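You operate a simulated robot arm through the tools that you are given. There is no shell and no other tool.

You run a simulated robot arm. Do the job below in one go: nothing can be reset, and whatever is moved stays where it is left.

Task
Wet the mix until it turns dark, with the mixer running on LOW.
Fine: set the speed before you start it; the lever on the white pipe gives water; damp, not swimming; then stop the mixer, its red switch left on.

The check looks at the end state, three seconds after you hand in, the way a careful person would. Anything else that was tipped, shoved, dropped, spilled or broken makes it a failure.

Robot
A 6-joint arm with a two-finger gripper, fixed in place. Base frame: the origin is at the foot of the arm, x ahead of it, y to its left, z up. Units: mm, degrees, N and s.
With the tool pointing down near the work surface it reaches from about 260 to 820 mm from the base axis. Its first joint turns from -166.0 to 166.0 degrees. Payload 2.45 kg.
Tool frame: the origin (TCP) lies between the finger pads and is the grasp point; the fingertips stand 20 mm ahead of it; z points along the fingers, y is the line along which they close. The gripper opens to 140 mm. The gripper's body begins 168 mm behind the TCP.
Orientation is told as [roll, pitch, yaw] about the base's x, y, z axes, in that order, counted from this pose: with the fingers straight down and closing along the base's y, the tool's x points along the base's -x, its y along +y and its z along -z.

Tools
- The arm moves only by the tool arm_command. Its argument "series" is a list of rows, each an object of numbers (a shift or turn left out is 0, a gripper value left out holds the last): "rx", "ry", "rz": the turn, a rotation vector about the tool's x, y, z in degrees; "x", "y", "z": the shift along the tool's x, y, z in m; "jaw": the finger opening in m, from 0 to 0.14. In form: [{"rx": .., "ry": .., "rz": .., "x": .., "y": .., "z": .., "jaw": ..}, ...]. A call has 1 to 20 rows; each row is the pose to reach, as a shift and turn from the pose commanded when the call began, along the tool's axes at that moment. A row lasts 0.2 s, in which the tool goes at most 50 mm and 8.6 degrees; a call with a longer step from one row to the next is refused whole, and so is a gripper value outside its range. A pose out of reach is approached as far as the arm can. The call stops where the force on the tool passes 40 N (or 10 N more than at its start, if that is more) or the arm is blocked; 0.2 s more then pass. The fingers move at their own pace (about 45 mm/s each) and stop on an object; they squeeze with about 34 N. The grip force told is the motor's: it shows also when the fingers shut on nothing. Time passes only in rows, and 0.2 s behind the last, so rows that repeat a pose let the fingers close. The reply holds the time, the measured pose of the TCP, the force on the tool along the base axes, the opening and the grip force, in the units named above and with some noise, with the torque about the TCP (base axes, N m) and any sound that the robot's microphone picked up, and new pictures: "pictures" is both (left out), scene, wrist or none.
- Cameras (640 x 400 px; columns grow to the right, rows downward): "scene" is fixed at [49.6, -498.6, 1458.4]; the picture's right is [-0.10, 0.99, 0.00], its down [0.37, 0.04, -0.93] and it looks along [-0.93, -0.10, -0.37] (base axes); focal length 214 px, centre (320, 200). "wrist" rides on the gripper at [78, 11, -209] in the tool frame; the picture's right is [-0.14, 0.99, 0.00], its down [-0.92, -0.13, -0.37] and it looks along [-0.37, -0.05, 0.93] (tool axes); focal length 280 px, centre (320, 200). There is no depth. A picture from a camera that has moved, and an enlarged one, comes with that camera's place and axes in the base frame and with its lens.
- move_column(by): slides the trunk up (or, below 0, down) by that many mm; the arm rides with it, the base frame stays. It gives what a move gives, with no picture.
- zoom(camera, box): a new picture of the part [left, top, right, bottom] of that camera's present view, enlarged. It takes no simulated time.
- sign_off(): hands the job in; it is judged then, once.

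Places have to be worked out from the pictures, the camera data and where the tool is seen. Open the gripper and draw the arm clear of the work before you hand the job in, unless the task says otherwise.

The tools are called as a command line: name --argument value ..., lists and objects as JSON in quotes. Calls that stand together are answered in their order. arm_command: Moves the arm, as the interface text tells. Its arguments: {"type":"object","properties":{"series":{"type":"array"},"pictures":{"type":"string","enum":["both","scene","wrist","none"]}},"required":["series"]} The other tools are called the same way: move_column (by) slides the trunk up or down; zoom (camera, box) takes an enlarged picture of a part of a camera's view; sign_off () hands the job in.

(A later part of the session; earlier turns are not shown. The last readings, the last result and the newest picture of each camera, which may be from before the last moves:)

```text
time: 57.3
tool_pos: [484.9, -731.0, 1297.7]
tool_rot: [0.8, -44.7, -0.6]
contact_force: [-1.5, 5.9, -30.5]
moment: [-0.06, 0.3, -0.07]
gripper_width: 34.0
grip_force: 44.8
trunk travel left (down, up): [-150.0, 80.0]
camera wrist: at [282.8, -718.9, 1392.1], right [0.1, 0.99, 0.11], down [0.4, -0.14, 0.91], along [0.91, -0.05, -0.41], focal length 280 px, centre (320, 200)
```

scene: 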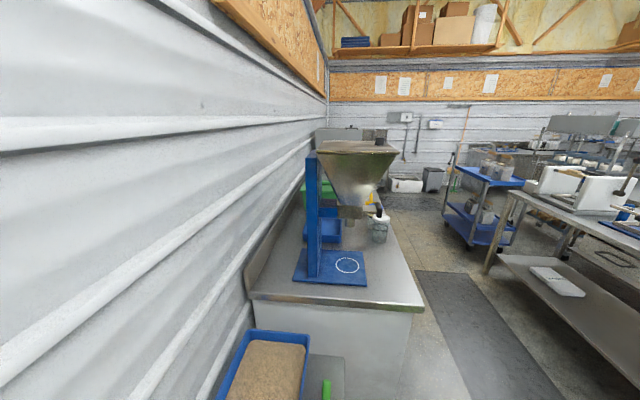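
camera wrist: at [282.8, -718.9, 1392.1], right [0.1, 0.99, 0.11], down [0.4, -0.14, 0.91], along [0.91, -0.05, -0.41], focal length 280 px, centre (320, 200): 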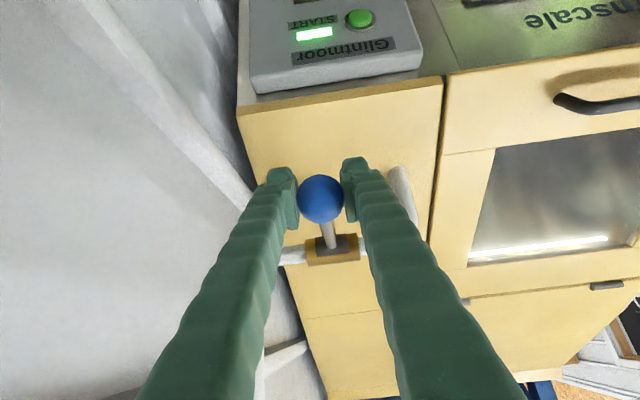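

No sound either. I hold at 30° just long enough for one picture of the spout end, then close.

arm_command --series '[{"x": 0.0182, "z": 0.0214}, {"x": 0.0313, "z": 0.044}, {"x": 0.0402, "z": 0.0686}]' --pictures "wrist"

zoom --camera "wrist" --box '[220, 90, 460, 290]'

```text
time: 58.1
tool_pos: [504.9, -730.2, 1227.1]
tool_rot: [0.0, -45.1, -0.3]
contact_force: [-5.4, -5.7, 9.6]
moment: [0.41, -0.84, 0.19]
gripper_width: 34.5
grip_force: 44.7
trunk travel left (down, up): [-150.0, 80.0]
camera wrist: at [301.8, -717.3, 1319.8], right [0.1, 0.99, 0.1], down [0.39, -0.13, 0.91], along [0.92, -0.05, -0.4], focal length 280 px, centre (320, 200)
```

wrist: 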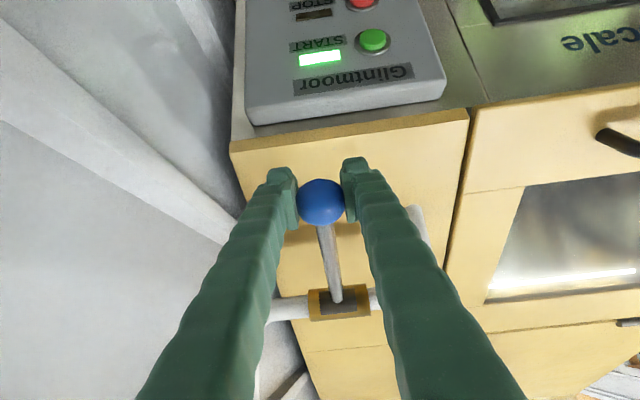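

```text
2.00 times, centred on (340, 190) of wrist
camera zoom: at [301.8, -717.3, 1319.8], right [0.1, 0.99, 0.1], down [0.39, -0.13, 0.91], along [0.92, -0.05, -0.4], focal length 561 px, centre (280, 220)
```

zoom: 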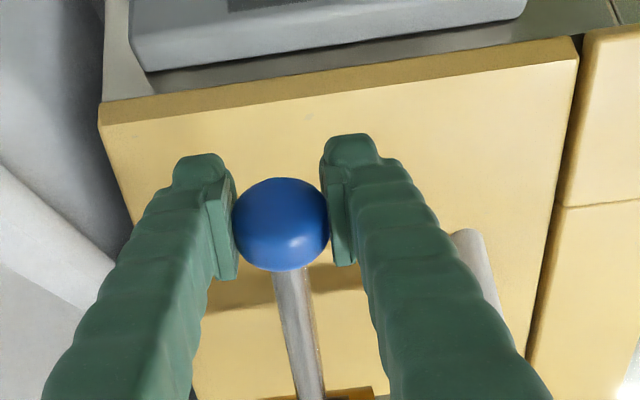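

The lever is about 30° down, with no sound or stream visible at the spout. I close it again, release the ball and back off, then go look at the mix through the front slot.

arm_command --series '[{"x": -0.0089, "z": -0.0246}, {"x": -0.022, "z": -0.0472}, {"x": -0.0388, "z": -0.0672}, {"x": -0.0395, "z": -0.0679}, {"x": -0.0395, "z": -0.0679, "jaw": 0.05}, {"x": -0.0395, "z": -0.0679, "jaw": 0.06}, {"x": -0.0395, "z": -0.1}, {"x": -0.0395, "z": -0.14}, {"x": -0.0395, "z": -0.18}, {"x": -0.0395, "z": -0.18}]' --pictures "wrist"

zoom --camera "wrist" --box '[220, 90, 420, 260]'

```text
time: 60.3
tool_pos: [405.0, -727.4, 1380.4]
tool_rot: [0.2, -44.8, -0.3]
contact_force: [0.6, -0.2, -1.0]
moment: [-0.03, -0.01, 0.04]
gripper_width: 60.1
grip_force: 0.1
trunk travel left (down, up): [-150.0, 80.0]
camera wrist: at [202.6, -716.7, 1473.9], right [0.1, 0.99, 0.1], down [0.39, -0.13, 0.91], along [0.91, -0.05, -0.4], focal length 280 px, centre (320, 200)
```

wrist: 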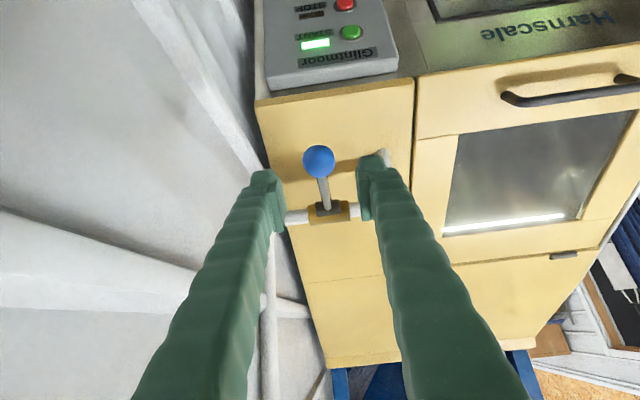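

```text
2.35 times, centred on (320, 175) of wrist
camera zoom: at [202.6, -716.7, 1473.9], right [0.1, 0.99, 0.1], down [0.39, -0.13, 0.91], along [0.91, -0.05, -0.4], focal length 660 px, centre (320, 259)
```

zoom: 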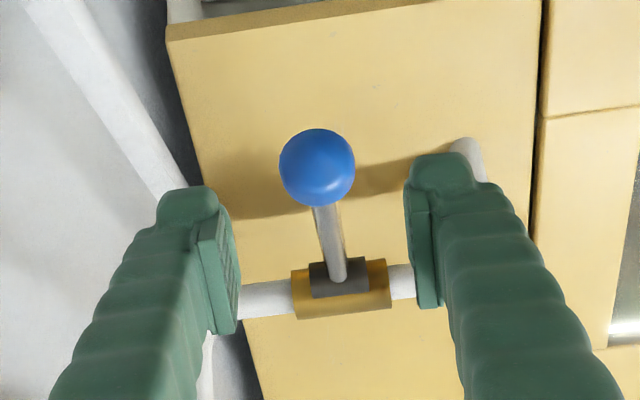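

Lever is level again (closed). I move back and down to a viewpoint like the earlier one at [220,-560,1160], pitched 65°, to inspect the mix in the slot.

arm_command --series '[{"x": 0.03, "y": 0.02, "z": 0.0, "ry": 0}, {"x": 0.065, "y": 0.04, "z": 0.003, "ry": -3}, {"x": 0.1, "y": 0.06, "z": 0.006, "ry": -6}, {"x": 0.135, "y": 0.08, "z": 0.01, "ry": -9}, {"x": 0.17, "y": 0.1, "z": 0.014, "ry": -12}, {"x": 0.21, "y": 0.12, "z": 0.018, "ry": -15}, {"x": 0.25, "y": 0.145, "z": 0.022, "ry": -18}, {"x": 0.2863, "y": 0.167, "z": 0.0247, "ry": -20}, {"x": 0.2863, "y": 0.167, "z": 0.0247, "ry": -20}]' --pictures "wrist"

zoom --camera "wrist" --box '[330, 0, 560, 160]'

```text
time: 62.3
tool_pos: [221.1, -560.8, 1162.1]
tool_rot: [0.3, -65.1, -0.4]
contact_force: [-0.4, 0.1, 0.0]
moment: [-0.02, 0.0, -0.02]
gripper_width: 60.2
grip_force: 0.1
trunk travel left (down, up): [-150.0, 80.0]
camera wrist: at [-0.4, -549.1, 1179.6], right [0.06, 0.99, 0.13], down [0.06, -0.13, 0.99], along [1.0, -0.05, -0.06], focal length 280 px, centre (320, 200)
```

wrist: 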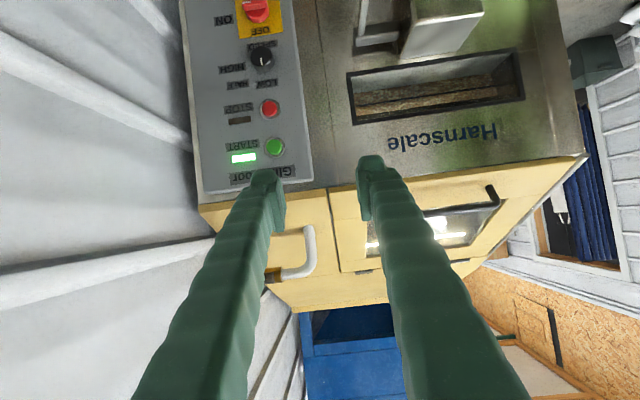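

```text
2.50 times, centred on (445, 80) of wrist
camera zoom: at [-0.4, -549.1, 1179.6], right [0.06, 0.99, 0.13], down [0.06, -0.13, 0.99], along [1.0, -0.05, -0.06], focal length 701 px, centre (8, 500)
```

zoom: 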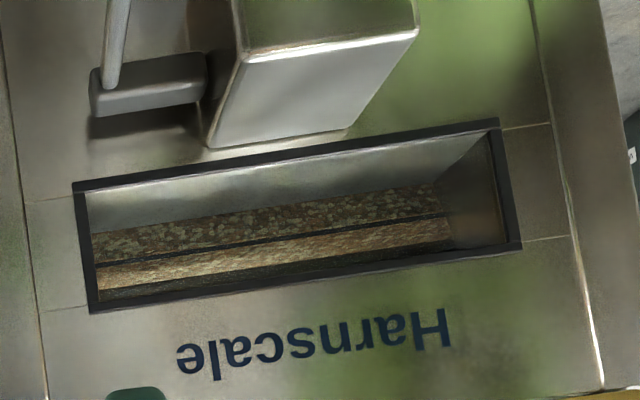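

The mix looks only marginally changed. I enlarge it more for a reference on its colour.

zoom --camera "wrist" --box '[355, 60, 515, 125]'

```text
4.00 times, centred on (435, 92) of wrist
camera zoom: at [-0.4, -549.1, 1179.6], right [0.06, 0.99, 0.13], down [0.06, -0.13, 0.99], along [1.0, -0.05, -0.06], focal length 1122 px, centre (-140, 630)
```

zoom: 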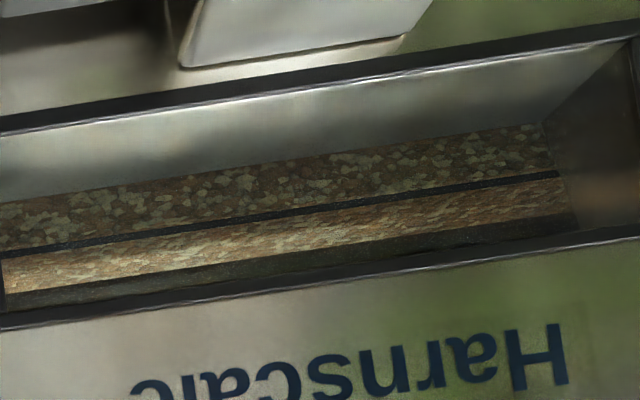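

Colour reference taken: still light pebbly brown. I return to the lever's pre-grasp pose to give real water with a bigger opening.

arm_command --series '[{"x": -0.035, "y": -0.02, "z": 0.009, "ry": 2.5}, {"x": -0.07, "y": -0.042, "z": 0.018, "ry": 5}, {"x": -0.105, "y": -0.063, "z": 0.028, "ry": 7.5}, {"x": -0.14, "y": -0.084, "z": 0.037, "ry": 10}, {"x": -0.175, "y": -0.105, "z": 0.046, "ry": 12.5}, {"x": -0.21, "y": -0.126, "z": 0.056, "ry": 15}, {"x": -0.243, "y": -0.147, "z": 0.065, "ry": 17.5}, {"x": -0.2758, "y": -0.168, "z": 0.0745, "ry": 20}, {"x": -0.2758, "y": -0.168, "z": 0.0745, "ry": 20}]' --pictures "none"

```text
time: 64.3
tool_pos: [404.2, -729.9, 1381.6]
tool_rot: [0.2, -44.9, -0.2]
contact_force: [0.2, -0.7, 0.4]
moment: [-0.02, -0.01, -0.03]
gripper_width: 60.0
grip_force: 0.1
trunk travel left (down, up): [-150.0, 80.0]
```

At the pre-grasp pose. I slide down onto the ball and grip it.

arm_command --series '[{"x": 0.0003, "y": 0.0005, "z": 0.04}, {"x": 0.0005, "y": 0.0005, "z": 0.08}, {"x": 0.0005, "y": 0.0005, "z": 0.1155}, {"x": 0.0005, "y": 0.0005, "z": 0.1155, "jaw": 0.04}, {"x": 0.0005, "y": 0.0005, "z": 0.1155, "jaw": 0.03}, {"x": 0.0005, "y": 0.0005, "z": 0.1155, "jaw": 0.03}]' --pictures "wrist"

```text
time: 65.7
tool_pos: [486.7, -730.0, 1299.6]
tool_rot: [0.2, -45.0, -0.4]
contact_force: [-2.5, -1.8, 1.2]
moment: [-0.03, 0.02, -0.02]
gripper_width: 34.3
grip_force: 33.1
trunk travel left (down, up): [-150.0, 80.0]
camera wrist: at [283.3, -717.8, 1391.5], right [0.1, 0.99, 0.1], down [0.39, -0.13, 0.91], along [0.92, -0.05, -0.4], focal length 280 px, centre (320, 200)
```

wrist: 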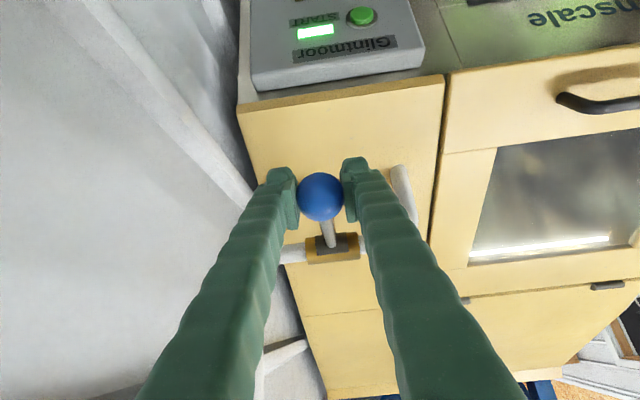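

Gripped at the closed position. I pull the lever along its arc to about 45° and look.

arm_command --series '[{"x": 0.0168, "z": 0.02}, {"x": 0.0299, "z": 0.0426}, {"x": 0.0388, "z": 0.0672}, {"x": 0.044, "z": 0.1061}, {"x": 0.044, "z": 0.1061}]' --pictures "wrist"

zoom --camera "wrist" --box '[220, 90, 460, 290]'

```text
time: 66.7
tool_pos: [517.0, -729.8, 1209.9]
tool_rot: [-0.9, -45.2, 0.3]
contact_force: [-24.3, 16.8, 14.1]
moment: [-0.25, 0.8, -0.17]
gripper_width: 35.3
grip_force: 44.2
trunk travel left (down, up): [-150.0, 80.0]
stopped in row 5: the force on the tool passed its limit at 85 N (the readings are from after the stop); the commanded pose is now the measured one
camera wrist: at [314.4, -715.8, 1301.5], right [0.1, 0.99, 0.09], down [0.39, -0.12, 0.91], along [0.92, -0.06, -0.4], focal length 280 px, centre (320, 200)
```

wrist: 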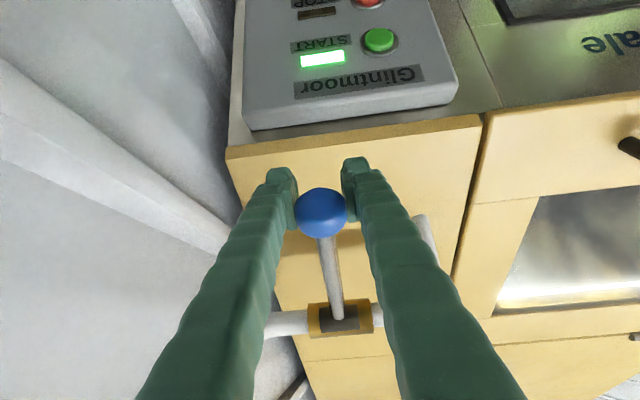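

```text
2.00 times, centred on (340, 190) of wrist
camera zoom: at [314.4, -715.8, 1301.5], right [0.1, 0.99, 0.09], down [0.39, -0.12, 0.91], along [0.92, -0.06, -0.4], focal length 561 px, centre (280, 220)
```

zoom: 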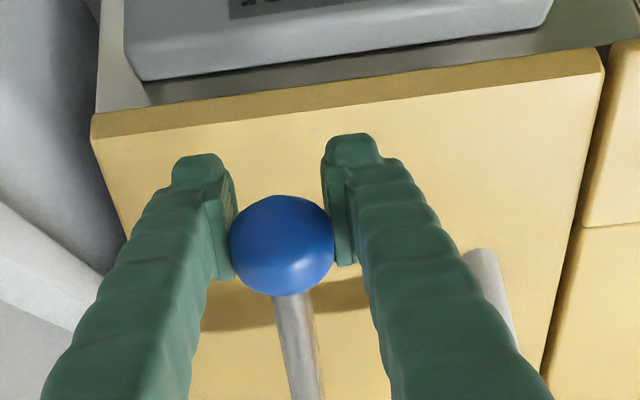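

The lever hits its open stop at roughly 35°, so it is now fully open, though quiet. I hold it open about one second, then return it along the arc to the closed stop in the same call.

arm_command --series '[{"x": -0.002, "z": -0.002}, {"x": -0.002, "z": -0.002}, {"x": -0.002, "z": -0.002}, {"x": -0.002, "z": -0.002}, {"x": -0.0032, "z": -0.0176}, {"x": -0.0121, "z": -0.0422}, {"x": -0.0252, "z": -0.0648}, {"x": -0.0351, "z": -0.078}, {"x": -0.0394, "z": -0.0822}, {"x": -0.0394, "z": -0.0822}]' --pictures "wrist"

zoom --camera "wrist" --box '[220, 130, 420, 300]'

```text
time: 68.9
tool_pos: [494.8, -730.0, 1287.8]
tool_rot: [-0.3, -44.9, -0.1]
contact_force: [15.1, 24.0, -28.1]
moment: [-0.48, 0.12, -0.19]
gripper_width: 34.8
grip_force: 44.9
trunk travel left (down, up): [-150.0, 80.0]
camera wrist: at [291.9, -716.8, 1380.6], right [0.1, 0.99, 0.09], down [0.39, -0.13, 0.91], along [0.91, -0.06, -0.4], focal length 280 px, centre (320, 200)
```

wrist: 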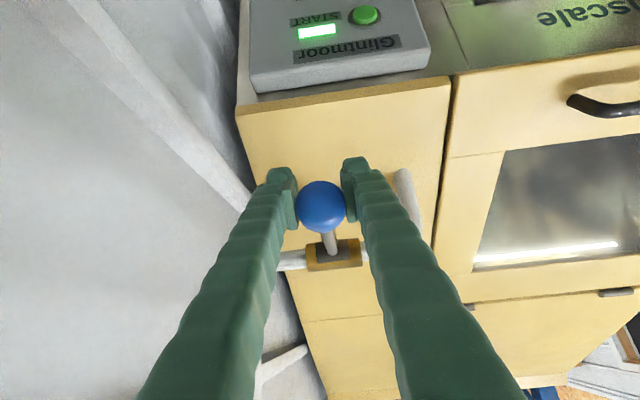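

```text
2.35 times, centred on (320, 215) of wrist
camera zoom: at [291.9, -716.8, 1380.6], right [0.1, 0.99, 0.09], down [0.39, -0.13, 0.91], along [0.91, -0.06, -0.4], focal length 660 px, centre (320, 165)
```

zoom: 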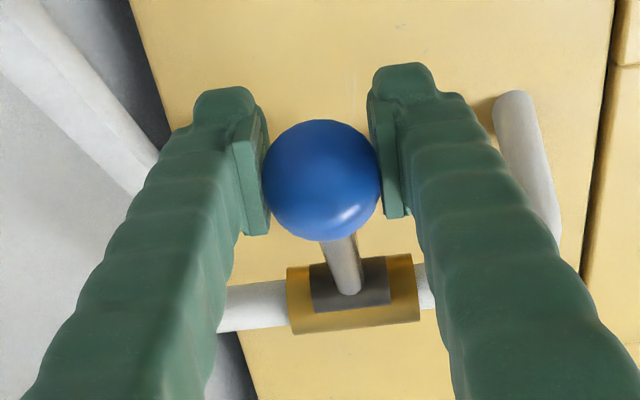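

The lever is back on its closed stop. I release, back off, and go to the viewpoint to check the mix.

arm_command --series '[{"jaw": 0.05}, {"jaw": 0.06}, {"jaw": 0.06}, {"z": -0.04}, {"z": -0.08}, {"z": -0.12}, {"x": 0.035, "y": 0.02, "z": -0.118, "ry": -2.5}, {"x": 0.07, "y": 0.042, "z": -0.116, "ry": -5}, {"x": 0.105, "y": 0.063, "z": -0.114, "ry": -7.5}, {"x": 0.14, "y": 0.084, "z": -0.112, "ry": -10}, {"x": 0.176, "y": 0.105, "z": -0.11, "ry": -12.5}, {"x": 0.212, "y": 0.127, "z": -0.108, "ry": -15}, {"x": 0.248, "y": 0.148, "z": -0.106, "ry": -17.5}, {"x": 0.2825, "y": 0.169, "z": -0.1046, "ry": -20}, {"x": 0.2825, "y": 0.169, "z": -0.1046, "ry": -20}]' --pictures "wrist"

zoom --camera "wrist" --box '[355, 60, 515, 125]'

zoom --camera "wrist" --box '[210, 180, 380, 320]'

```text
time: 72.1
tool_pos: [221.2, -562.4, 1163.7]
tool_rot: [-1.3, -65.2, 0.7]
contact_force: [-0.3, 0.5, 0.0]
moment: [0.02, 0.0, 0.02]
gripper_width: 60.1
grip_force: 0.1
trunk travel left (down, up): [-150.0, 80.0]
camera wrist: at [-1.2, -548.3, 1179.9], right [0.07, 0.99, 0.12], down [0.05, -0.12, 0.99], along [1.0, -0.06, -0.06], focal length 280 px, centre (320, 200)
```

wrist: 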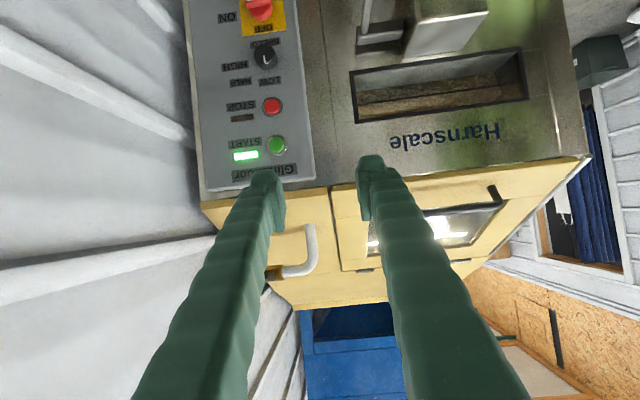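

```text
4.00 times, centred on (435, 92) of wrist
camera zoom: at [-1.2, -548.3, 1179.9], right [0.07, 0.99, 0.12], down [0.05, -0.12, 0.99], along [1.0, -0.06, -0.06], focal length 1122 px, centre (-140, 630)
```

zoom: 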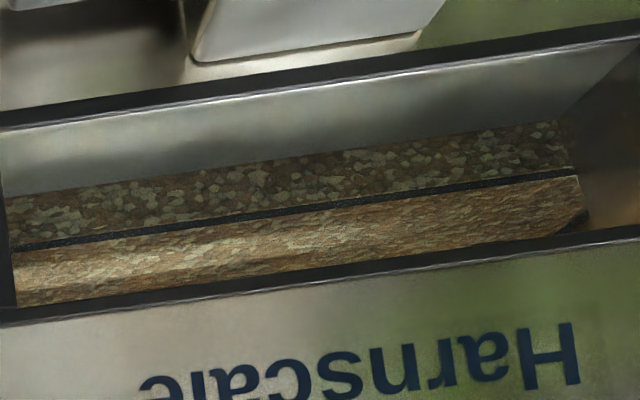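

```text
2.86 times, centred on (295, 250) of wrist
camera zoom: at [-1.2, -548.3, 1179.9], right [0.07, 0.99, 0.12], down [0.05, -0.12, 0.99], along [1.0, -0.06, -0.06], focal length 801 px, centre (391, 57)
```

zoom: 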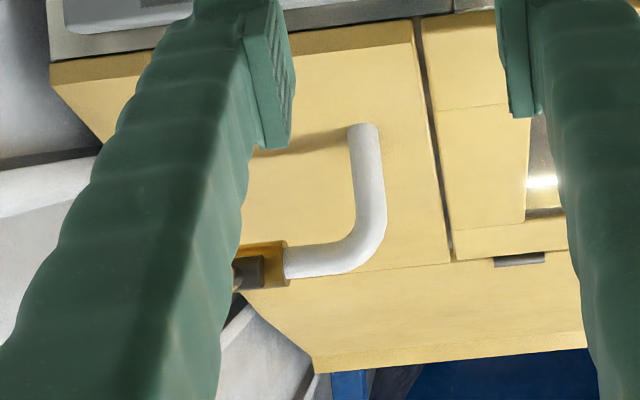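

The mix may be slightly darker but is still clearly light. I return to the lever and grip it again for a longer opening.

arm_command --series '[{"x": -0.035, "y": -0.02, "z": 0.009, "ry": 2.5}, {"x": -0.07, "y": -0.042, "z": 0.018, "ry": 5}, {"x": -0.105, "y": -0.063, "z": 0.028, "ry": 7.5}, {"x": -0.14, "y": -0.084, "z": 0.037, "ry": 10}, {"x": -0.175, "y": -0.105, "z": 0.046, "ry": 12.5}, {"x": -0.21, "y": -0.126, "z": 0.056, "ry": 15}, {"x": -0.243, "y": -0.147, "z": 0.065, "ry": 17.5}, {"x": -0.2758, "y": -0.168, "z": 0.0745, "ry": 20}, {"x": -0.263, "y": -0.167, "z": 0.11, "ry": 20}, {"x": -0.25, "y": -0.1665, "z": 0.147, "ry": 20}, {"x": -0.2361, "y": -0.1665, "z": 0.1835, "ry": 20}, {"x": -0.2361, "y": -0.1665, "z": 0.1835, "ry": 20}]' --pictures "wrist"

zoom --camera "wrist" --box '[220, 130, 420, 300]'

```text
time: 74.7
tool_pos: [482.7, -729.1, 1303.5]
tool_rot: [-0.7, -45.2, 0.0]
contact_force: [-0.3, -0.5, -1.2]
moment: [-0.03, -0.01, -0.02]
gripper_width: 60.3
grip_force: 0.0
trunk travel left (down, up): [-150.0, 80.0]
camera wrist: at [280.2, -715.2, 1394.9], right [0.11, 0.99, 0.09], down [0.39, -0.12, 0.91], along [0.92, -0.06, -0.4], focal length 280 px, centre (320, 200)
```

wrist: 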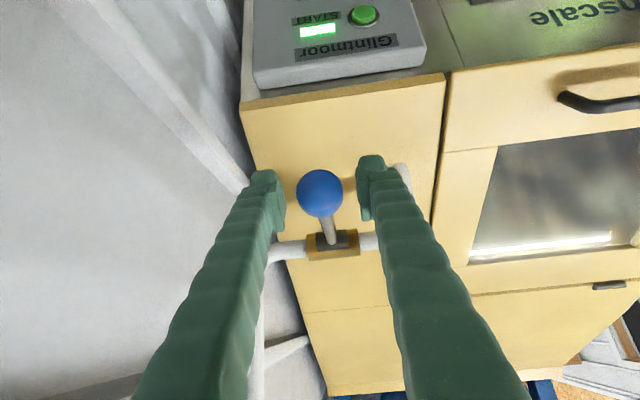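

```text
2.35 times, centred on (320, 215) of wrist
camera zoom: at [280.2, -715.2, 1394.9], right [0.11, 0.99, 0.09], down [0.39, -0.12, 0.91], along [0.92, -0.06, -0.4], focal length 660 px, centre (320, 165)
```

zoom: 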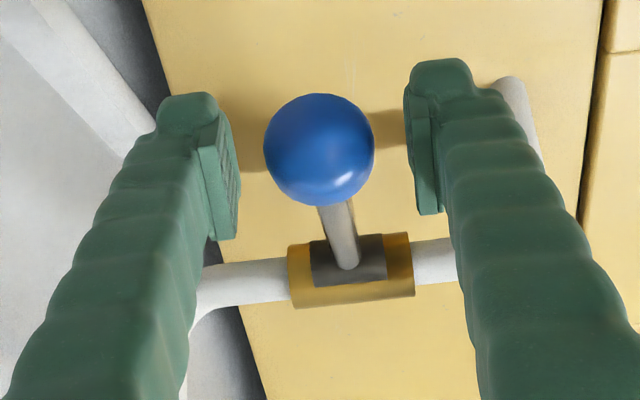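

The ball is centred and the lever is level. I grip, pull it open to just short of its stop, then let go and back off 60 mm, to see whether it stays and whether water is visible.

arm_command --series '[{"z": 0.002, "jaw": 0.045}, {"z": 0.002, "jaw": 0.03}, {"z": 0.002, "jaw": 0.03}, {"x": 0.0168, "z": 0.022}, {"x": 0.0299, "z": 0.0446}, {"x": 0.0388, "z": 0.0692}, {"x": 0.0406, "z": 0.0769}, {"x": 0.0406, "z": 0.0769, "jaw": 0.05}, {"x": 0.0406, "z": 0.0769, "jaw": 0.06}, {"x": 0.0406, "z": 0.042}, {"x": 0.0406, "z": 0.017}]' --pictures "wrist"

zoom --camera "wrist" --box '[220, 90, 460, 290]'

```text
time: 77.1
tool_pos: [466.6, -732.2, 1261.4]
tool_rot: [-0.7, -45.1, 0.0]
contact_force: [0.3, -0.8, -0.6]
moment: [0.0, 0.02, 0.02]
gripper_width: 60.1
grip_force: 0.0
trunk travel left (down, up): [-150.0, 80.0]
camera wrist: at [264.4, -716.9, 1352.7], right [0.11, 0.99, 0.09], down [0.39, -0.12, 0.91], along [0.92, -0.06, -0.4], focal length 280 px, centre (320, 200)
```

wrist: 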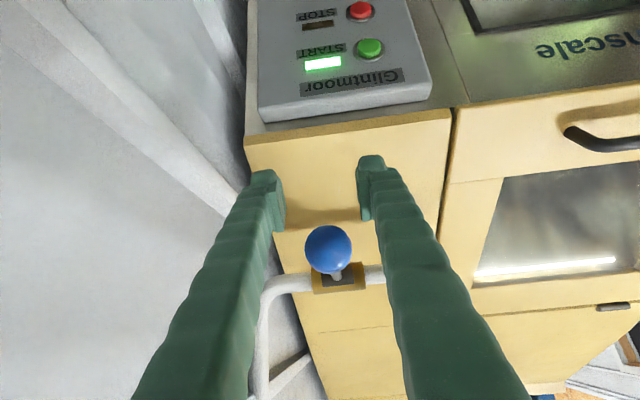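

```text
2.00 times, centred on (340, 190) of wrist
camera zoom: at [264.4, -716.9, 1352.7], right [0.11, 0.99, 0.09], down [0.39, -0.12, 0.91], along [0.92, -0.06, -0.4], focal length 561 px, centre (280, 220)
```

zoom: 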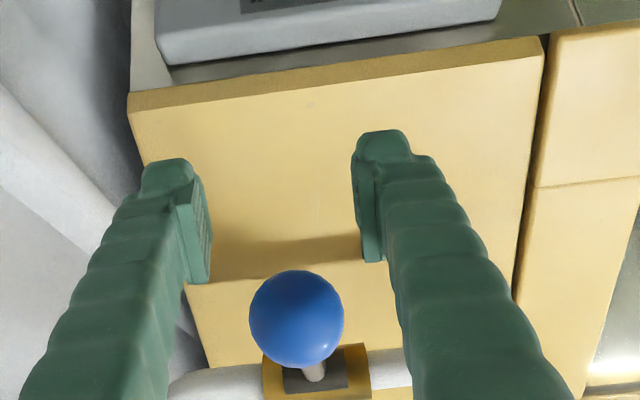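

The lever has sprung back level by itself, so it is self-closing and water only runs while it is held down. I re-grip it and hold it open for about 2.5 s.

arm_command --series '[{"x": -0.02, "y": 0.0015, "z": -0.008}, {"x": -0.0417, "y": 0.003, "z": -0.0163}, {"x": -0.0417, "y": 0.003, "z": -0.0163, "jaw": 0.04}, {"x": -0.0417, "y": 0.003, "z": -0.0163, "jaw": 0.03}, {"x": -0.0417, "y": 0.003, "z": -0.0163, "jaw": 0.03}, {"x": -0.0249, "y": 0.003, "z": 0.0037}, {"x": -0.0118, "y": 0.003, "z": 0.0263}, {"x": -0.0029, "y": 0.003, "z": 0.0509}, {"x": -0.0011, "y": 0.003, "z": 0.0586}, {"x": -0.0011, "y": 0.003, "z": 0.0586}, {"x": -0.0011, "y": 0.003, "z": 0.0586}, {"x": -0.0011, "y": 0.003, "z": 0.0586}, {"x": -0.0011, "y": 0.003, "z": 0.0586}, {"x": -0.0011, "y": 0.003, "z": 0.0586}, {"x": -0.0011, "y": 0.003, "z": 0.0586}, {"x": -0.0011, "y": 0.003, "z": 0.0586}, {"x": -0.0011, "y": 0.003, "z": 0.0586}, {"x": -0.0011, "y": 0.003, "z": 0.0586}]' --pictures "wrist"

zoom --camera "wrist" --box '[220, 90, 460, 290]'

```text
time: 80.9
tool_pos: [504.9, -729.4, 1222.5]
tool_rot: [-1.0, -45.4, 0.0]
contact_force: [-20.7, -21.1, 25.5]
moment: [0.11, -0.34, -0.15]
gripper_width: 34.1
grip_force: 44.5
trunk travel left (down, up): [-150.0, 80.0]
camera wrist: at [301.8, -714.6, 1314.1], right [0.11, 0.99, 0.09], down [0.38, -0.12, 0.92], along [0.92, -0.07, -0.39], focal length 280 px, centre (320, 200)
```

wrist: 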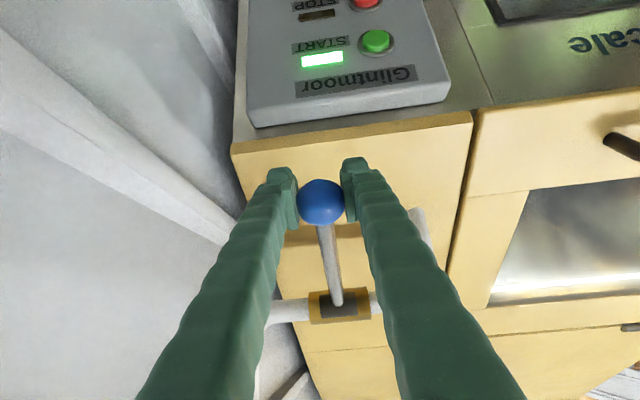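

```text
2.00 times, centred on (340, 190) of wrist
camera zoom: at [301.8, -714.6, 1314.1], right [0.11, 0.99, 0.09], down [0.38, -0.12, 0.92], along [0.92, -0.07, -0.39], focal length 561 px, centre (280, 220)
```

zoom: 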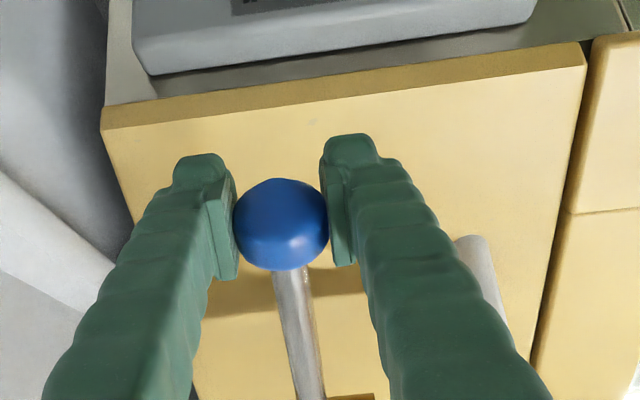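

Held open for about 3 s. I release (it self-closes), back away, and check the mix from the viewpoint.

arm_command --series '[{"jaw": 0.05}, {"jaw": 0.06}, {"z": -0.045}, {"z": -0.09}, {"z": -0.135}, {"x": 0.034, "y": 0.024, "z": -0.14, "ry": -3}, {"x": 0.069, "y": 0.048, "z": -0.143, "ry": -6}, {"x": 0.104, "y": 0.072, "z": -0.146, "ry": -9}, {"x": 0.139, "y": 0.096, "z": -0.149, "ry": -12}, {"x": 0.174, "y": 0.12, "z": -0.152, "ry": -15}, {"x": 0.209, "y": 0.144, "z": -0.155, "ry": -18}, {"x": 0.2436, "y": 0.1684, "z": -0.158, "ry": -20}, {"x": 0.2436, "y": 0.1684, "z": -0.158, "ry": -20}]' --pictures "wrist"

zoom --camera "wrist" --box '[355, 60, 515, 125]'

```text
time: 83.7
tool_pos: [226.0, -558.8, 1157.3]
tool_rot: [-1.3, -65.2, 0.7]
contact_force: [0.1, -0.1, -0.2]
moment: [0.0, 0.02, 0.01]
gripper_width: 60.1
grip_force: 0.2
trunk travel left (down, up): [-150.0, 80.0]
camera wrist: at [4.6, -544.2, 1174.0], right [0.07, 0.99, 0.12], down [0.05, -0.12, 0.99], along [1.0, -0.06, -0.06], focal length 280 px, centre (320, 200)
```

wrist: 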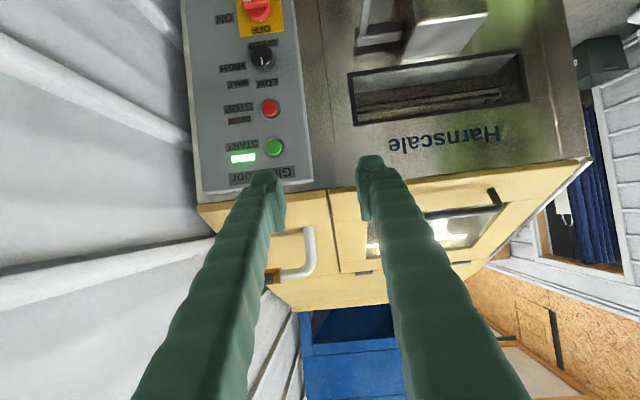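

```text
4.00 times, centred on (435, 92) of wrist
camera zoom: at [4.6, -544.2, 1174.0], right [0.07, 0.99, 0.12], down [0.05, -0.12, 0.99], along [1.0, -0.06, -0.06], focal length 1122 px, centre (-140, 630)
```

zoom: 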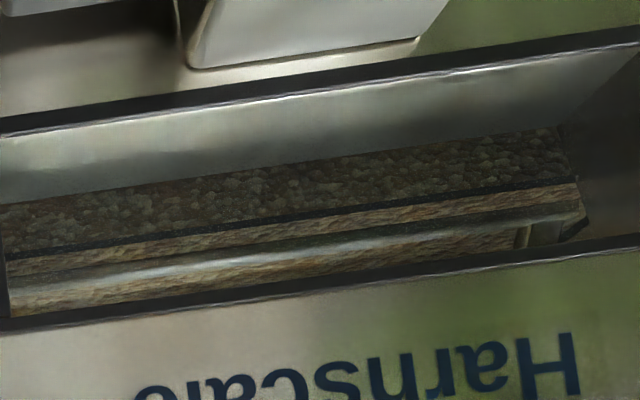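

The mix is clearly darker now. I wait about 2 s for the mixer to blend in that water, and look again from the same spot.

arm_command --series '[{"x": 0}, {"x": 0}, {"x": 0}, {"x": 0}, {"x": 0}, {"x": 0}, {"x": 0}, {"x": 0}, {"x": 0}, {"x": 0}]' --pictures "wrist"

zoom --camera "wrist" --box '[355, 60, 515, 125]'

zoom --camera "wrist" --box '[350, 0, 560, 140]'

```text
time: 85.9
tool_pos: [226.5, -559.2, 1156.9]
tool_rot: [-1.3, -65.2, 0.6]
contact_force: [0.2, 0.4, -0.3]
moment: [0.0, -0.01, 0.02]
gripper_width: 60.2
grip_force: 0.0
trunk travel left (down, up): [-150.0, 80.0]
camera wrist: at [4.6, -544.5, 1174.3], right [0.07, 0.99, 0.12], down [0.05, -0.12, 0.99], along [1.0, -0.06, -0.06], focal length 280 px, centre (320, 200)
```

wrist: 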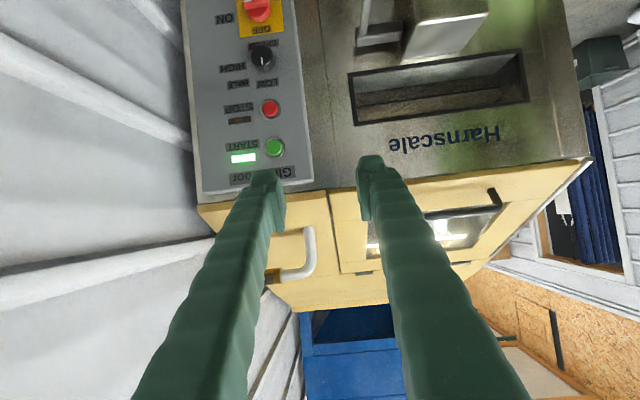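

```text
4.00 times, centred on (435, 92) of wrist
camera zoom: at [4.6, -544.5, 1174.3], right [0.07, 0.99, 0.12], down [0.05, -0.12, 0.99], along [1.0, -0.06, -0.06], focal length 1122 px, centre (-140, 630)
```

zoom: 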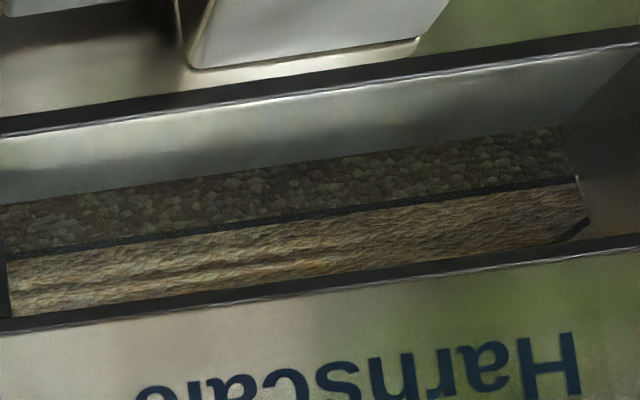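

```text
2.86 times, centred on (455, 70) of wrist
camera zoom: at [4.6, -544.5, 1174.3], right [0.07, 0.99, 0.12], down [0.05, -0.12, 0.99], along [1.0, -0.06, -0.06], focal length 801 px, centre (-66, 571)
```

zoom: 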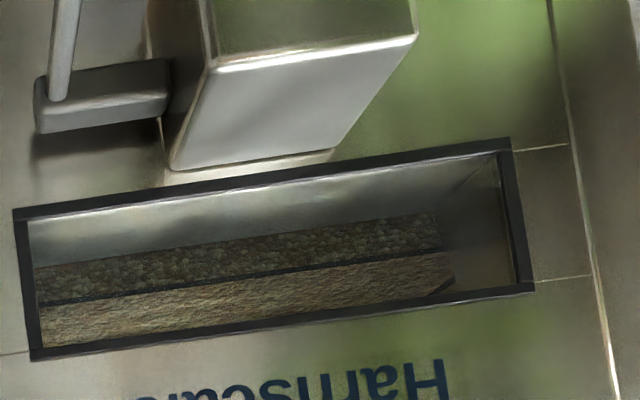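

It is darker and more even, but I want a closer, better view before judging. I move to about [330,-400,1100], still well clear of the chute below and the front.

arm_command --series '[{"x": 0.0015, "y": 0.032, "z": 0.024}, {"x": 0.003, "y": 0.064, "z": 0.048}, {"x": 0.0045, "y": 0.096, "z": 0.072}, {"x": 0.006, "y": 0.128, "z": 0.096}, {"x": 0.0077, "y": 0.159, "z": 0.1184}, {"x": 0.0077, "y": 0.159, "z": 0.1184}]' --pictures "wrist"

zoom --camera "wrist" --box '[230, 60, 430, 170]'

```text
time: 87.3
tool_pos: [332.4, -402.4, 1103.5]
tool_rot: [-0.5, -65.0, 0.0]
contact_force: [0.0, -0.5, -0.2]
moment: [-0.01, 0.03, 0.01]
gripper_width: 60.0
grip_force: 0.1
out of reach, approached as far as the arm can: row 5, 6
trunk travel left (down, up): [-150.0, 80.0]
camera wrist: at [110.4, -389.6, 1120.2], right [0.06, 0.99, 0.12], down [0.05, -0.13, 0.99], along [1.0, -0.06, -0.06], focal length 280 px, centre (320, 200)
```

wrist: 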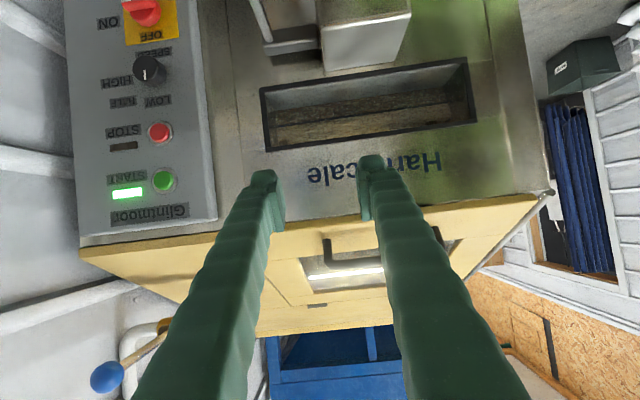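

```text
3.20 times, centred on (330, 115) of wrist
camera zoom: at [110.4, -389.6, 1120.2], right [0.06, 0.99, 0.12], down [0.05, -0.13, 0.99], along [1.0, -0.06, -0.06], focal length 897 px, centre (288, 472)
```

zoom: 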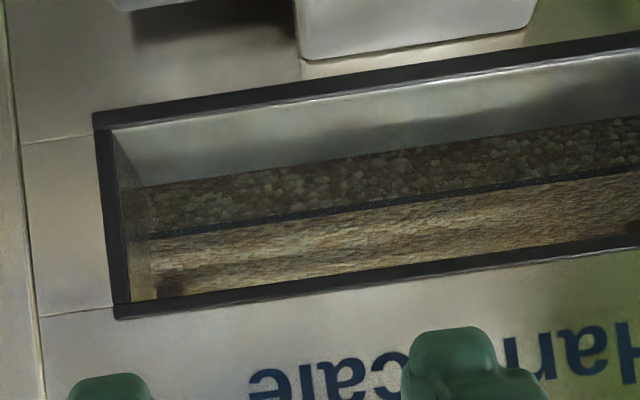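

From closer, the lit layer is still a medium tan, so it needs more water. I go back to the lever.

arm_command --series '[{"x": -0.0282, "y": -0.0328, "z": -0.0052, "ry": 2}, {"x": -0.0565, "y": -0.0656, "z": -0.0104, "ry": 4}, {"x": -0.0847, "y": -0.0984, "z": -0.0157, "ry": 6}, {"x": -0.113, "y": -0.1312, "z": -0.0209, "ry": 8}, {"x": -0.1412, "y": -0.164, "z": -0.0261, "ry": 10}, {"x": -0.1694, "y": -0.1968, "z": -0.0313, "ry": 12}, {"x": -0.1977, "y": -0.2296, "z": -0.0365, "ry": 14}, {"x": -0.2259, "y": -0.2624, "z": -0.0418, "ry": 16}, {"x": -0.2542, "y": -0.2952, "z": -0.047, "ry": 18}, {"x": -0.2824, "y": -0.327, "z": -0.0522, "ry": 20}, {"x": -0.2824, "y": -0.327, "z": -0.0522, "ry": 20}]' --pictures "wrist"

```text
time: 89.7
tool_pos: [399.6, -729.1, 1384.2]
tool_rot: [-0.6, -45.1, 0.0]
contact_force: [0.6, 0.1, 0.4]
moment: [-0.04, -0.02, -0.04]
gripper_width: 60.2
grip_force: 0.0
trunk travel left (down, up): [-150.0, 80.0]
camera wrist: at [197.5, -714.9, 1476.3], right [0.11, 0.99, 0.09], down [0.39, -0.12, 0.91], along [0.92, -0.06, -0.4], focal length 280 px, centre (320, 200)
```

wrist: 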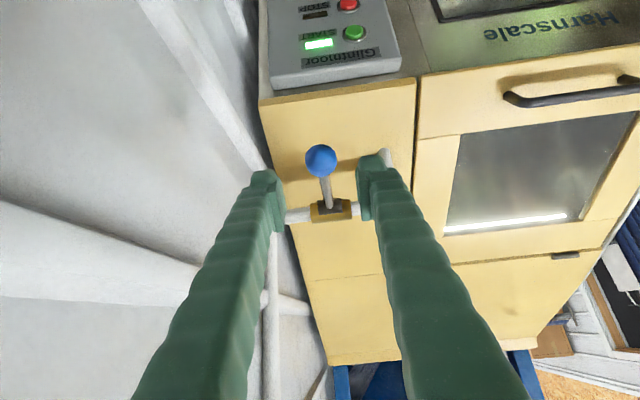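

At the pre-grasp pose with the lever level. I engage and hold it open for about 2.2 s.

arm_command --series '[{"x": -0.0006, "z": 0.04}, {"x": -0.0012, "z": 0.08}, {"x": -0.0019, "z": 0.1188}, {"x": -0.0019, "z": 0.1188, "jaw": 0.04}, {"x": -0.0019, "z": 0.1188, "jaw": 0.03}, {"x": -0.0019, "z": 0.1188, "jaw": 0.03}, {"x": 0.0149, "z": 0.1388}, {"x": 0.028, "z": 0.1614}, {"x": 0.0369, "z": 0.186}, {"x": 0.0382, "z": 0.1911}, {"x": 0.0382, "z": 0.1911}, {"x": 0.0382, "z": 0.1911}, {"x": 0.0382, "z": 0.1911}, {"x": 0.0382, "z": 0.1911}, {"x": 0.0382, "z": 0.1911}, {"x": 0.0382, "z": 0.1911}, {"x": 0.0382, "z": 0.1911}, {"x": 0.0382, "z": 0.1911}, {"x": 0.0382, "z": 0.1911}]' --pictures "wrist"

```text
time: 93.7
tool_pos: [507.0, -730.1, 1224.5]
tool_rot: [-0.9, -45.3, 0.1]
contact_force: [-16.8, 5.8, 18.3]
moment: [-0.08, -0.12, -0.03]
gripper_width: 34.2
grip_force: 44.6
trunk travel left (down, up): [-150.0, 80.0]
camera wrist: at [304.1, -715.4, 1315.1], right [0.11, 0.99, 0.09], down [0.38, -0.12, 0.92], along [0.92, -0.06, -0.39], focal length 280 px, centre (320, 200)
```

wrist: 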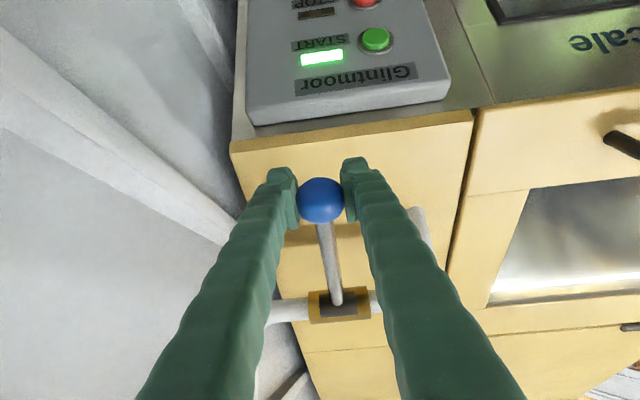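

I release it to self-close and return to the same viewpoint as before for comparison.

arm_command --series '[{"jaw": 0.05}, {"jaw": 0.06}, {"z": -0.045}, {"z": -0.09}, {"z": -0.135}, {"x": 0.034, "y": 0.024, "z": -0.138, "ry": -3}, {"x": 0.069, "y": 0.048, "z": -0.14, "ry": -6}, {"x": 0.104, "y": 0.072, "z": -0.142, "ry": -9}, {"x": 0.139, "y": 0.096, "z": -0.144, "ry": -12}, {"x": 0.174, "y": 0.12, "z": -0.146, "ry": -15}, {"x": 0.21, "y": 0.145, "z": -0.149, "ry": -18}, {"x": 0.2464, "y": 0.171, "z": -0.151, "ry": -20}, {"x": 0.2464, "y": 0.171, "z": -0.151, "ry": -20}]' --pictures "wrist"

zoom --camera "wrist" --box '[355, 60, 515, 125]'

zoom --camera "wrist" --box '[350, 0, 560, 140]'

```text
time: 96.5
tool_pos: [230.7, -558.6, 1152.4]
tool_rot: [-1.2, -65.2, 0.7]
contact_force: [0.3, -0.5, -0.8]
moment: [-0.01, 0.01, 0.01]
gripper_width: 60.4
grip_force: 0.0
trunk travel left (down, up): [-150.0, 80.0]
camera wrist: at [8.2, -545.4, 1168.5], right [0.07, 0.99, 0.12], down [0.05, -0.12, 0.99], along [1.0, -0.06, -0.06], focal length 280 px, centre (320, 200)
```

wrist: 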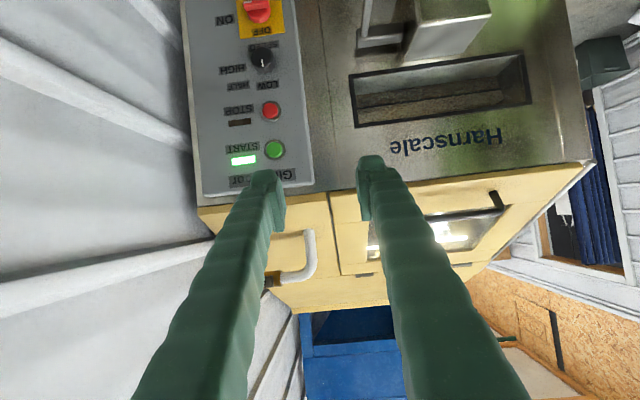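

```text
4.00 times, centred on (435, 92) of wrist
camera zoom: at [8.2, -545.4, 1168.5], right [0.07, 0.99, 0.12], down [0.05, -0.12, 0.99], along [1.0, -0.06, -0.06], focal length 1122 px, centre (-140, 630)
```

zoom: 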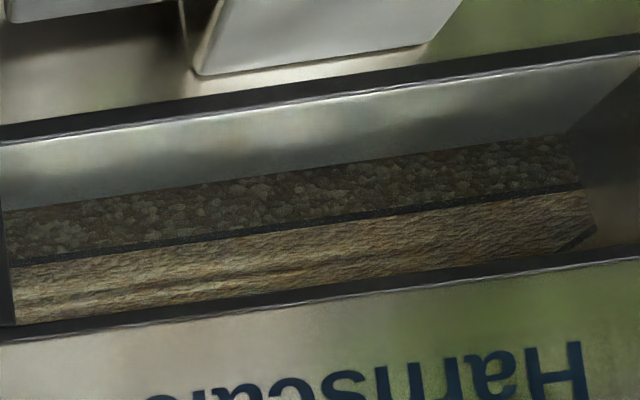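

```text
2.86 times, centred on (455, 70) of wrist
camera zoom: at [8.2, -545.4, 1168.5], right [0.07, 0.99, 0.12], down [0.05, -0.12, 0.99], along [1.0, -0.06, -0.06], focal length 801 px, centre (-66, 571)
```

zoom: 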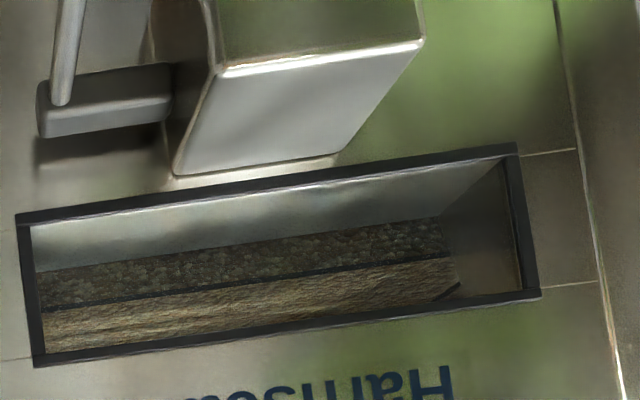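

It is darkening further but gradually: dark pebbles, and the lit layer is mid-brown. I return to the lever for another measured dose.

arm_command --series '[{"x": -0.035, "y": -0.0213, "z": 0.0073, "ry": 2.5}, {"x": -0.07, "y": -0.0427, "z": 0.0146, "ry": 5}, {"x": -0.105, "y": -0.064, "z": 0.0218, "ry": 7.5}, {"x": -0.14, "y": -0.0855, "z": 0.0291, "ry": 10}, {"x": -0.175, "y": -0.107, "z": 0.0364, "ry": 12.5}, {"x": -0.21, "y": -0.128, "z": 0.0437, "ry": 15}, {"x": -0.245, "y": -0.1495, "z": 0.051, "ry": 17.5}, {"x": -0.2805, "y": -0.1709, "z": 0.0582, "ry": 20}, {"x": -0.268, "y": -0.1709, "z": 0.095, "ry": 20}, {"x": -0.255, "y": -0.1709, "z": 0.132, "ry": 20}, {"x": -0.2424, "y": -0.1709, "z": 0.1681, "ry": 20}, {"x": -0.2424, "y": -0.1709, "z": 0.1681, "ry": 20}]' --pictures "wrist"

zoom --camera "wrist" --box '[220, 130, 420, 300]'

```text
time: 99.1
tool_pos: [483.5, -729.8, 1303.3]
tool_rot: [-0.8, -45.2, -0.1]
contact_force: [0.2, 0.3, 0.7]
moment: [-0.01, 0.0, 0.01]
gripper_width: 60.1
grip_force: 0.1
trunk travel left (down, up): [-150.0, 80.0]
camera wrist: at [280.4, -715.4, 1395.8], right [0.11, 0.99, 0.09], down [0.39, -0.12, 0.91], along [0.92, -0.06, -0.4], focal length 280 px, centre (320, 200)
```

wrist: 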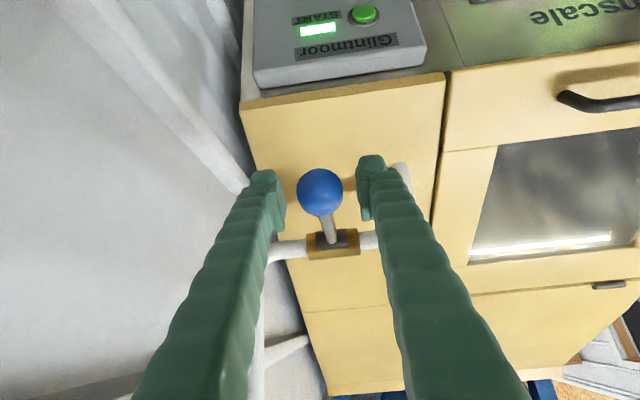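

```text
2.35 times, centred on (320, 215) of wrist
camera zoom: at [280.4, -715.4, 1395.8], right [0.11, 0.99, 0.09], down [0.39, -0.12, 0.91], along [0.92, -0.06, -0.4], focal length 660 px, centre (320, 165)
```

zoom: 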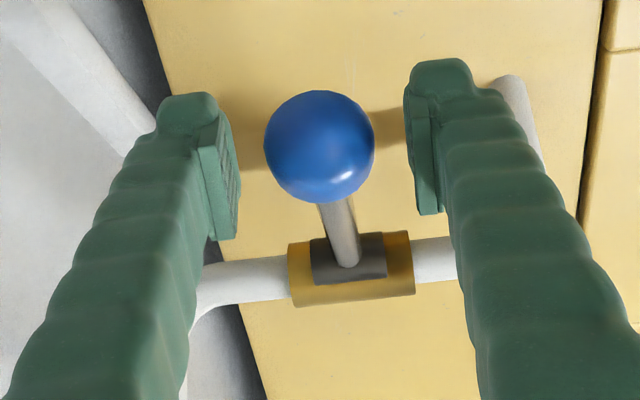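

Ball centred and lever level. I grip and hold it open for about 2.8 s.

arm_command --series '[{"z": 0.002, "jaw": 0.045}, {"z": 0.002, "jaw": 0.03}, {"z": 0.002, "jaw": 0.03}, {"x": 0.0168, "z": 0.022}, {"x": 0.0299, "z": 0.0446}, {"x": 0.0388, "z": 0.0692}, {"x": 0.0401, "z": 0.0743}, {"x": 0.0401, "z": 0.0743}, {"x": 0.0401, "z": 0.0743}, {"x": 0.0401, "z": 0.0743}, {"x": 0.0401, "z": 0.0743}, {"x": 0.0401, "z": 0.0743}, {"x": 0.0401, "z": 0.0743}, {"x": 0.0401, "z": 0.0743}, {"x": 0.0401, "z": 0.0743}, {"x": 0.0401, "z": 0.0743}, {"x": 0.0401, "z": 0.0743}, {"x": 0.0401, "z": 0.0743}, {"x": 0.0401, "z": 0.0743}]' --pictures "none"

arm_command --series '[{"jaw": 0.05}, {"jaw": 0.06}, {"z": -0.045}, {"z": -0.09}, {"z": -0.135}, {"x": 0.034, "y": 0.024, "z": -0.138, "ry": -3}, {"x": 0.069, "y": 0.048, "z": -0.14, "ry": -6}, {"x": 0.104, "y": 0.072, "z": -0.142, "ry": -9}, {"x": 0.139, "y": 0.096, "z": -0.144, "ry": -12}, {"x": 0.174, "y": 0.12, "z": -0.146, "ry": -15}, {"x": 0.21, "y": 0.145, "z": -0.149, "ry": -18}, {"x": 0.2464, "y": 0.171, "z": -0.151, "ry": -20}, {"x": 0.2464, "y": 0.171, "z": -0.151, "ry": -20}]' --pictures "wrist"

zoom --camera "wrist" --box '[355, 60, 515, 125]'

zoom --camera "wrist" --box '[350, 0, 560, 140]'

```text
time: 103.1
tool_pos: [505.7, -729.2, 1225.0]
tool_rot: [-0.9, -45.2, 0.1]
contact_force: [-14.5, 6.1, 12.2]
moment: [-0.04, -0.06, 0.03]
gripper_width: 34.0
grip_force: 45.5
trunk travel left (down, up): [-150.0, 80.0]
```

```text
time: 105.9
tool_pos: [228.1, -558.9, 1152.2]
tool_rot: [-1.3, -65.2, 0.7]
contact_force: [-0.3, 0.2, 0.1]
moment: [-0.01, 0.0, -0.02]
gripper_width: 60.0
grip_force: 0.0
trunk travel left (down, up): [-150.0, 80.0]
camera wrist: at [5.7, -544.8, 1168.4], right [0.07, 0.99, 0.12], down [0.05, -0.12, 0.99], along [1.0, -0.06, -0.06], focal length 280 px, centre (320, 200)
```

wrist: 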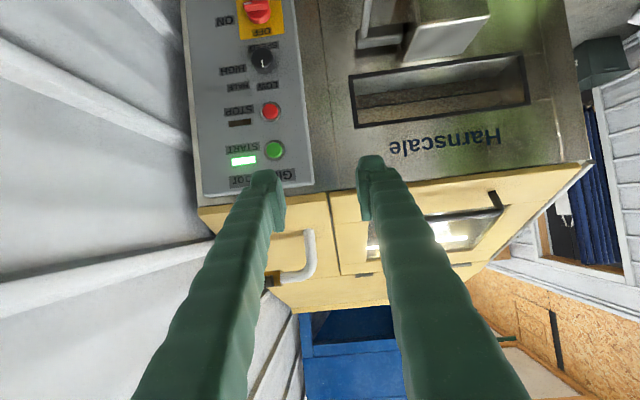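

```text
4.00 times, centred on (435, 92) of wrist
camera zoom: at [5.7, -544.8, 1168.4], right [0.07, 0.99, 0.12], down [0.05, -0.12, 0.99], along [1.0, -0.06, -0.06], focal length 1122 px, centre (-140, 630)
```

zoom: 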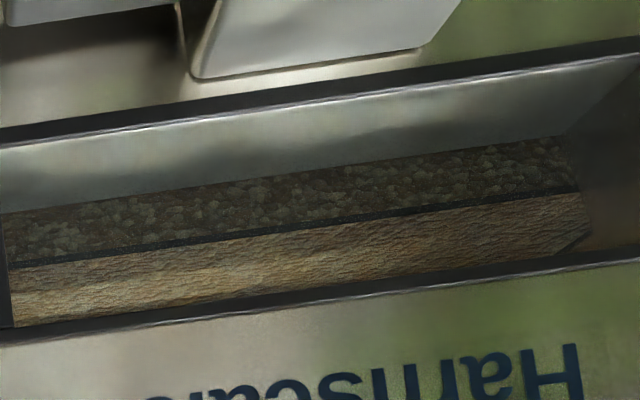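

```text
2.86 times, centred on (455, 70) of wrist
camera zoom: at [5.7, -544.8, 1168.4], right [0.07, 0.99, 0.12], down [0.05, -0.12, 0.99], along [1.0, -0.06, -0.06], focal length 801 px, centre (-66, 571)
```

zoom: 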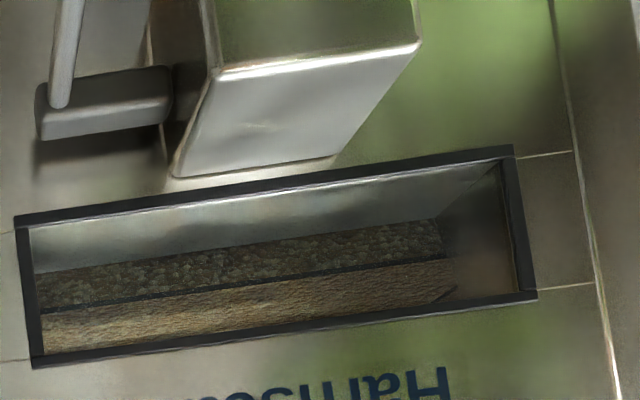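

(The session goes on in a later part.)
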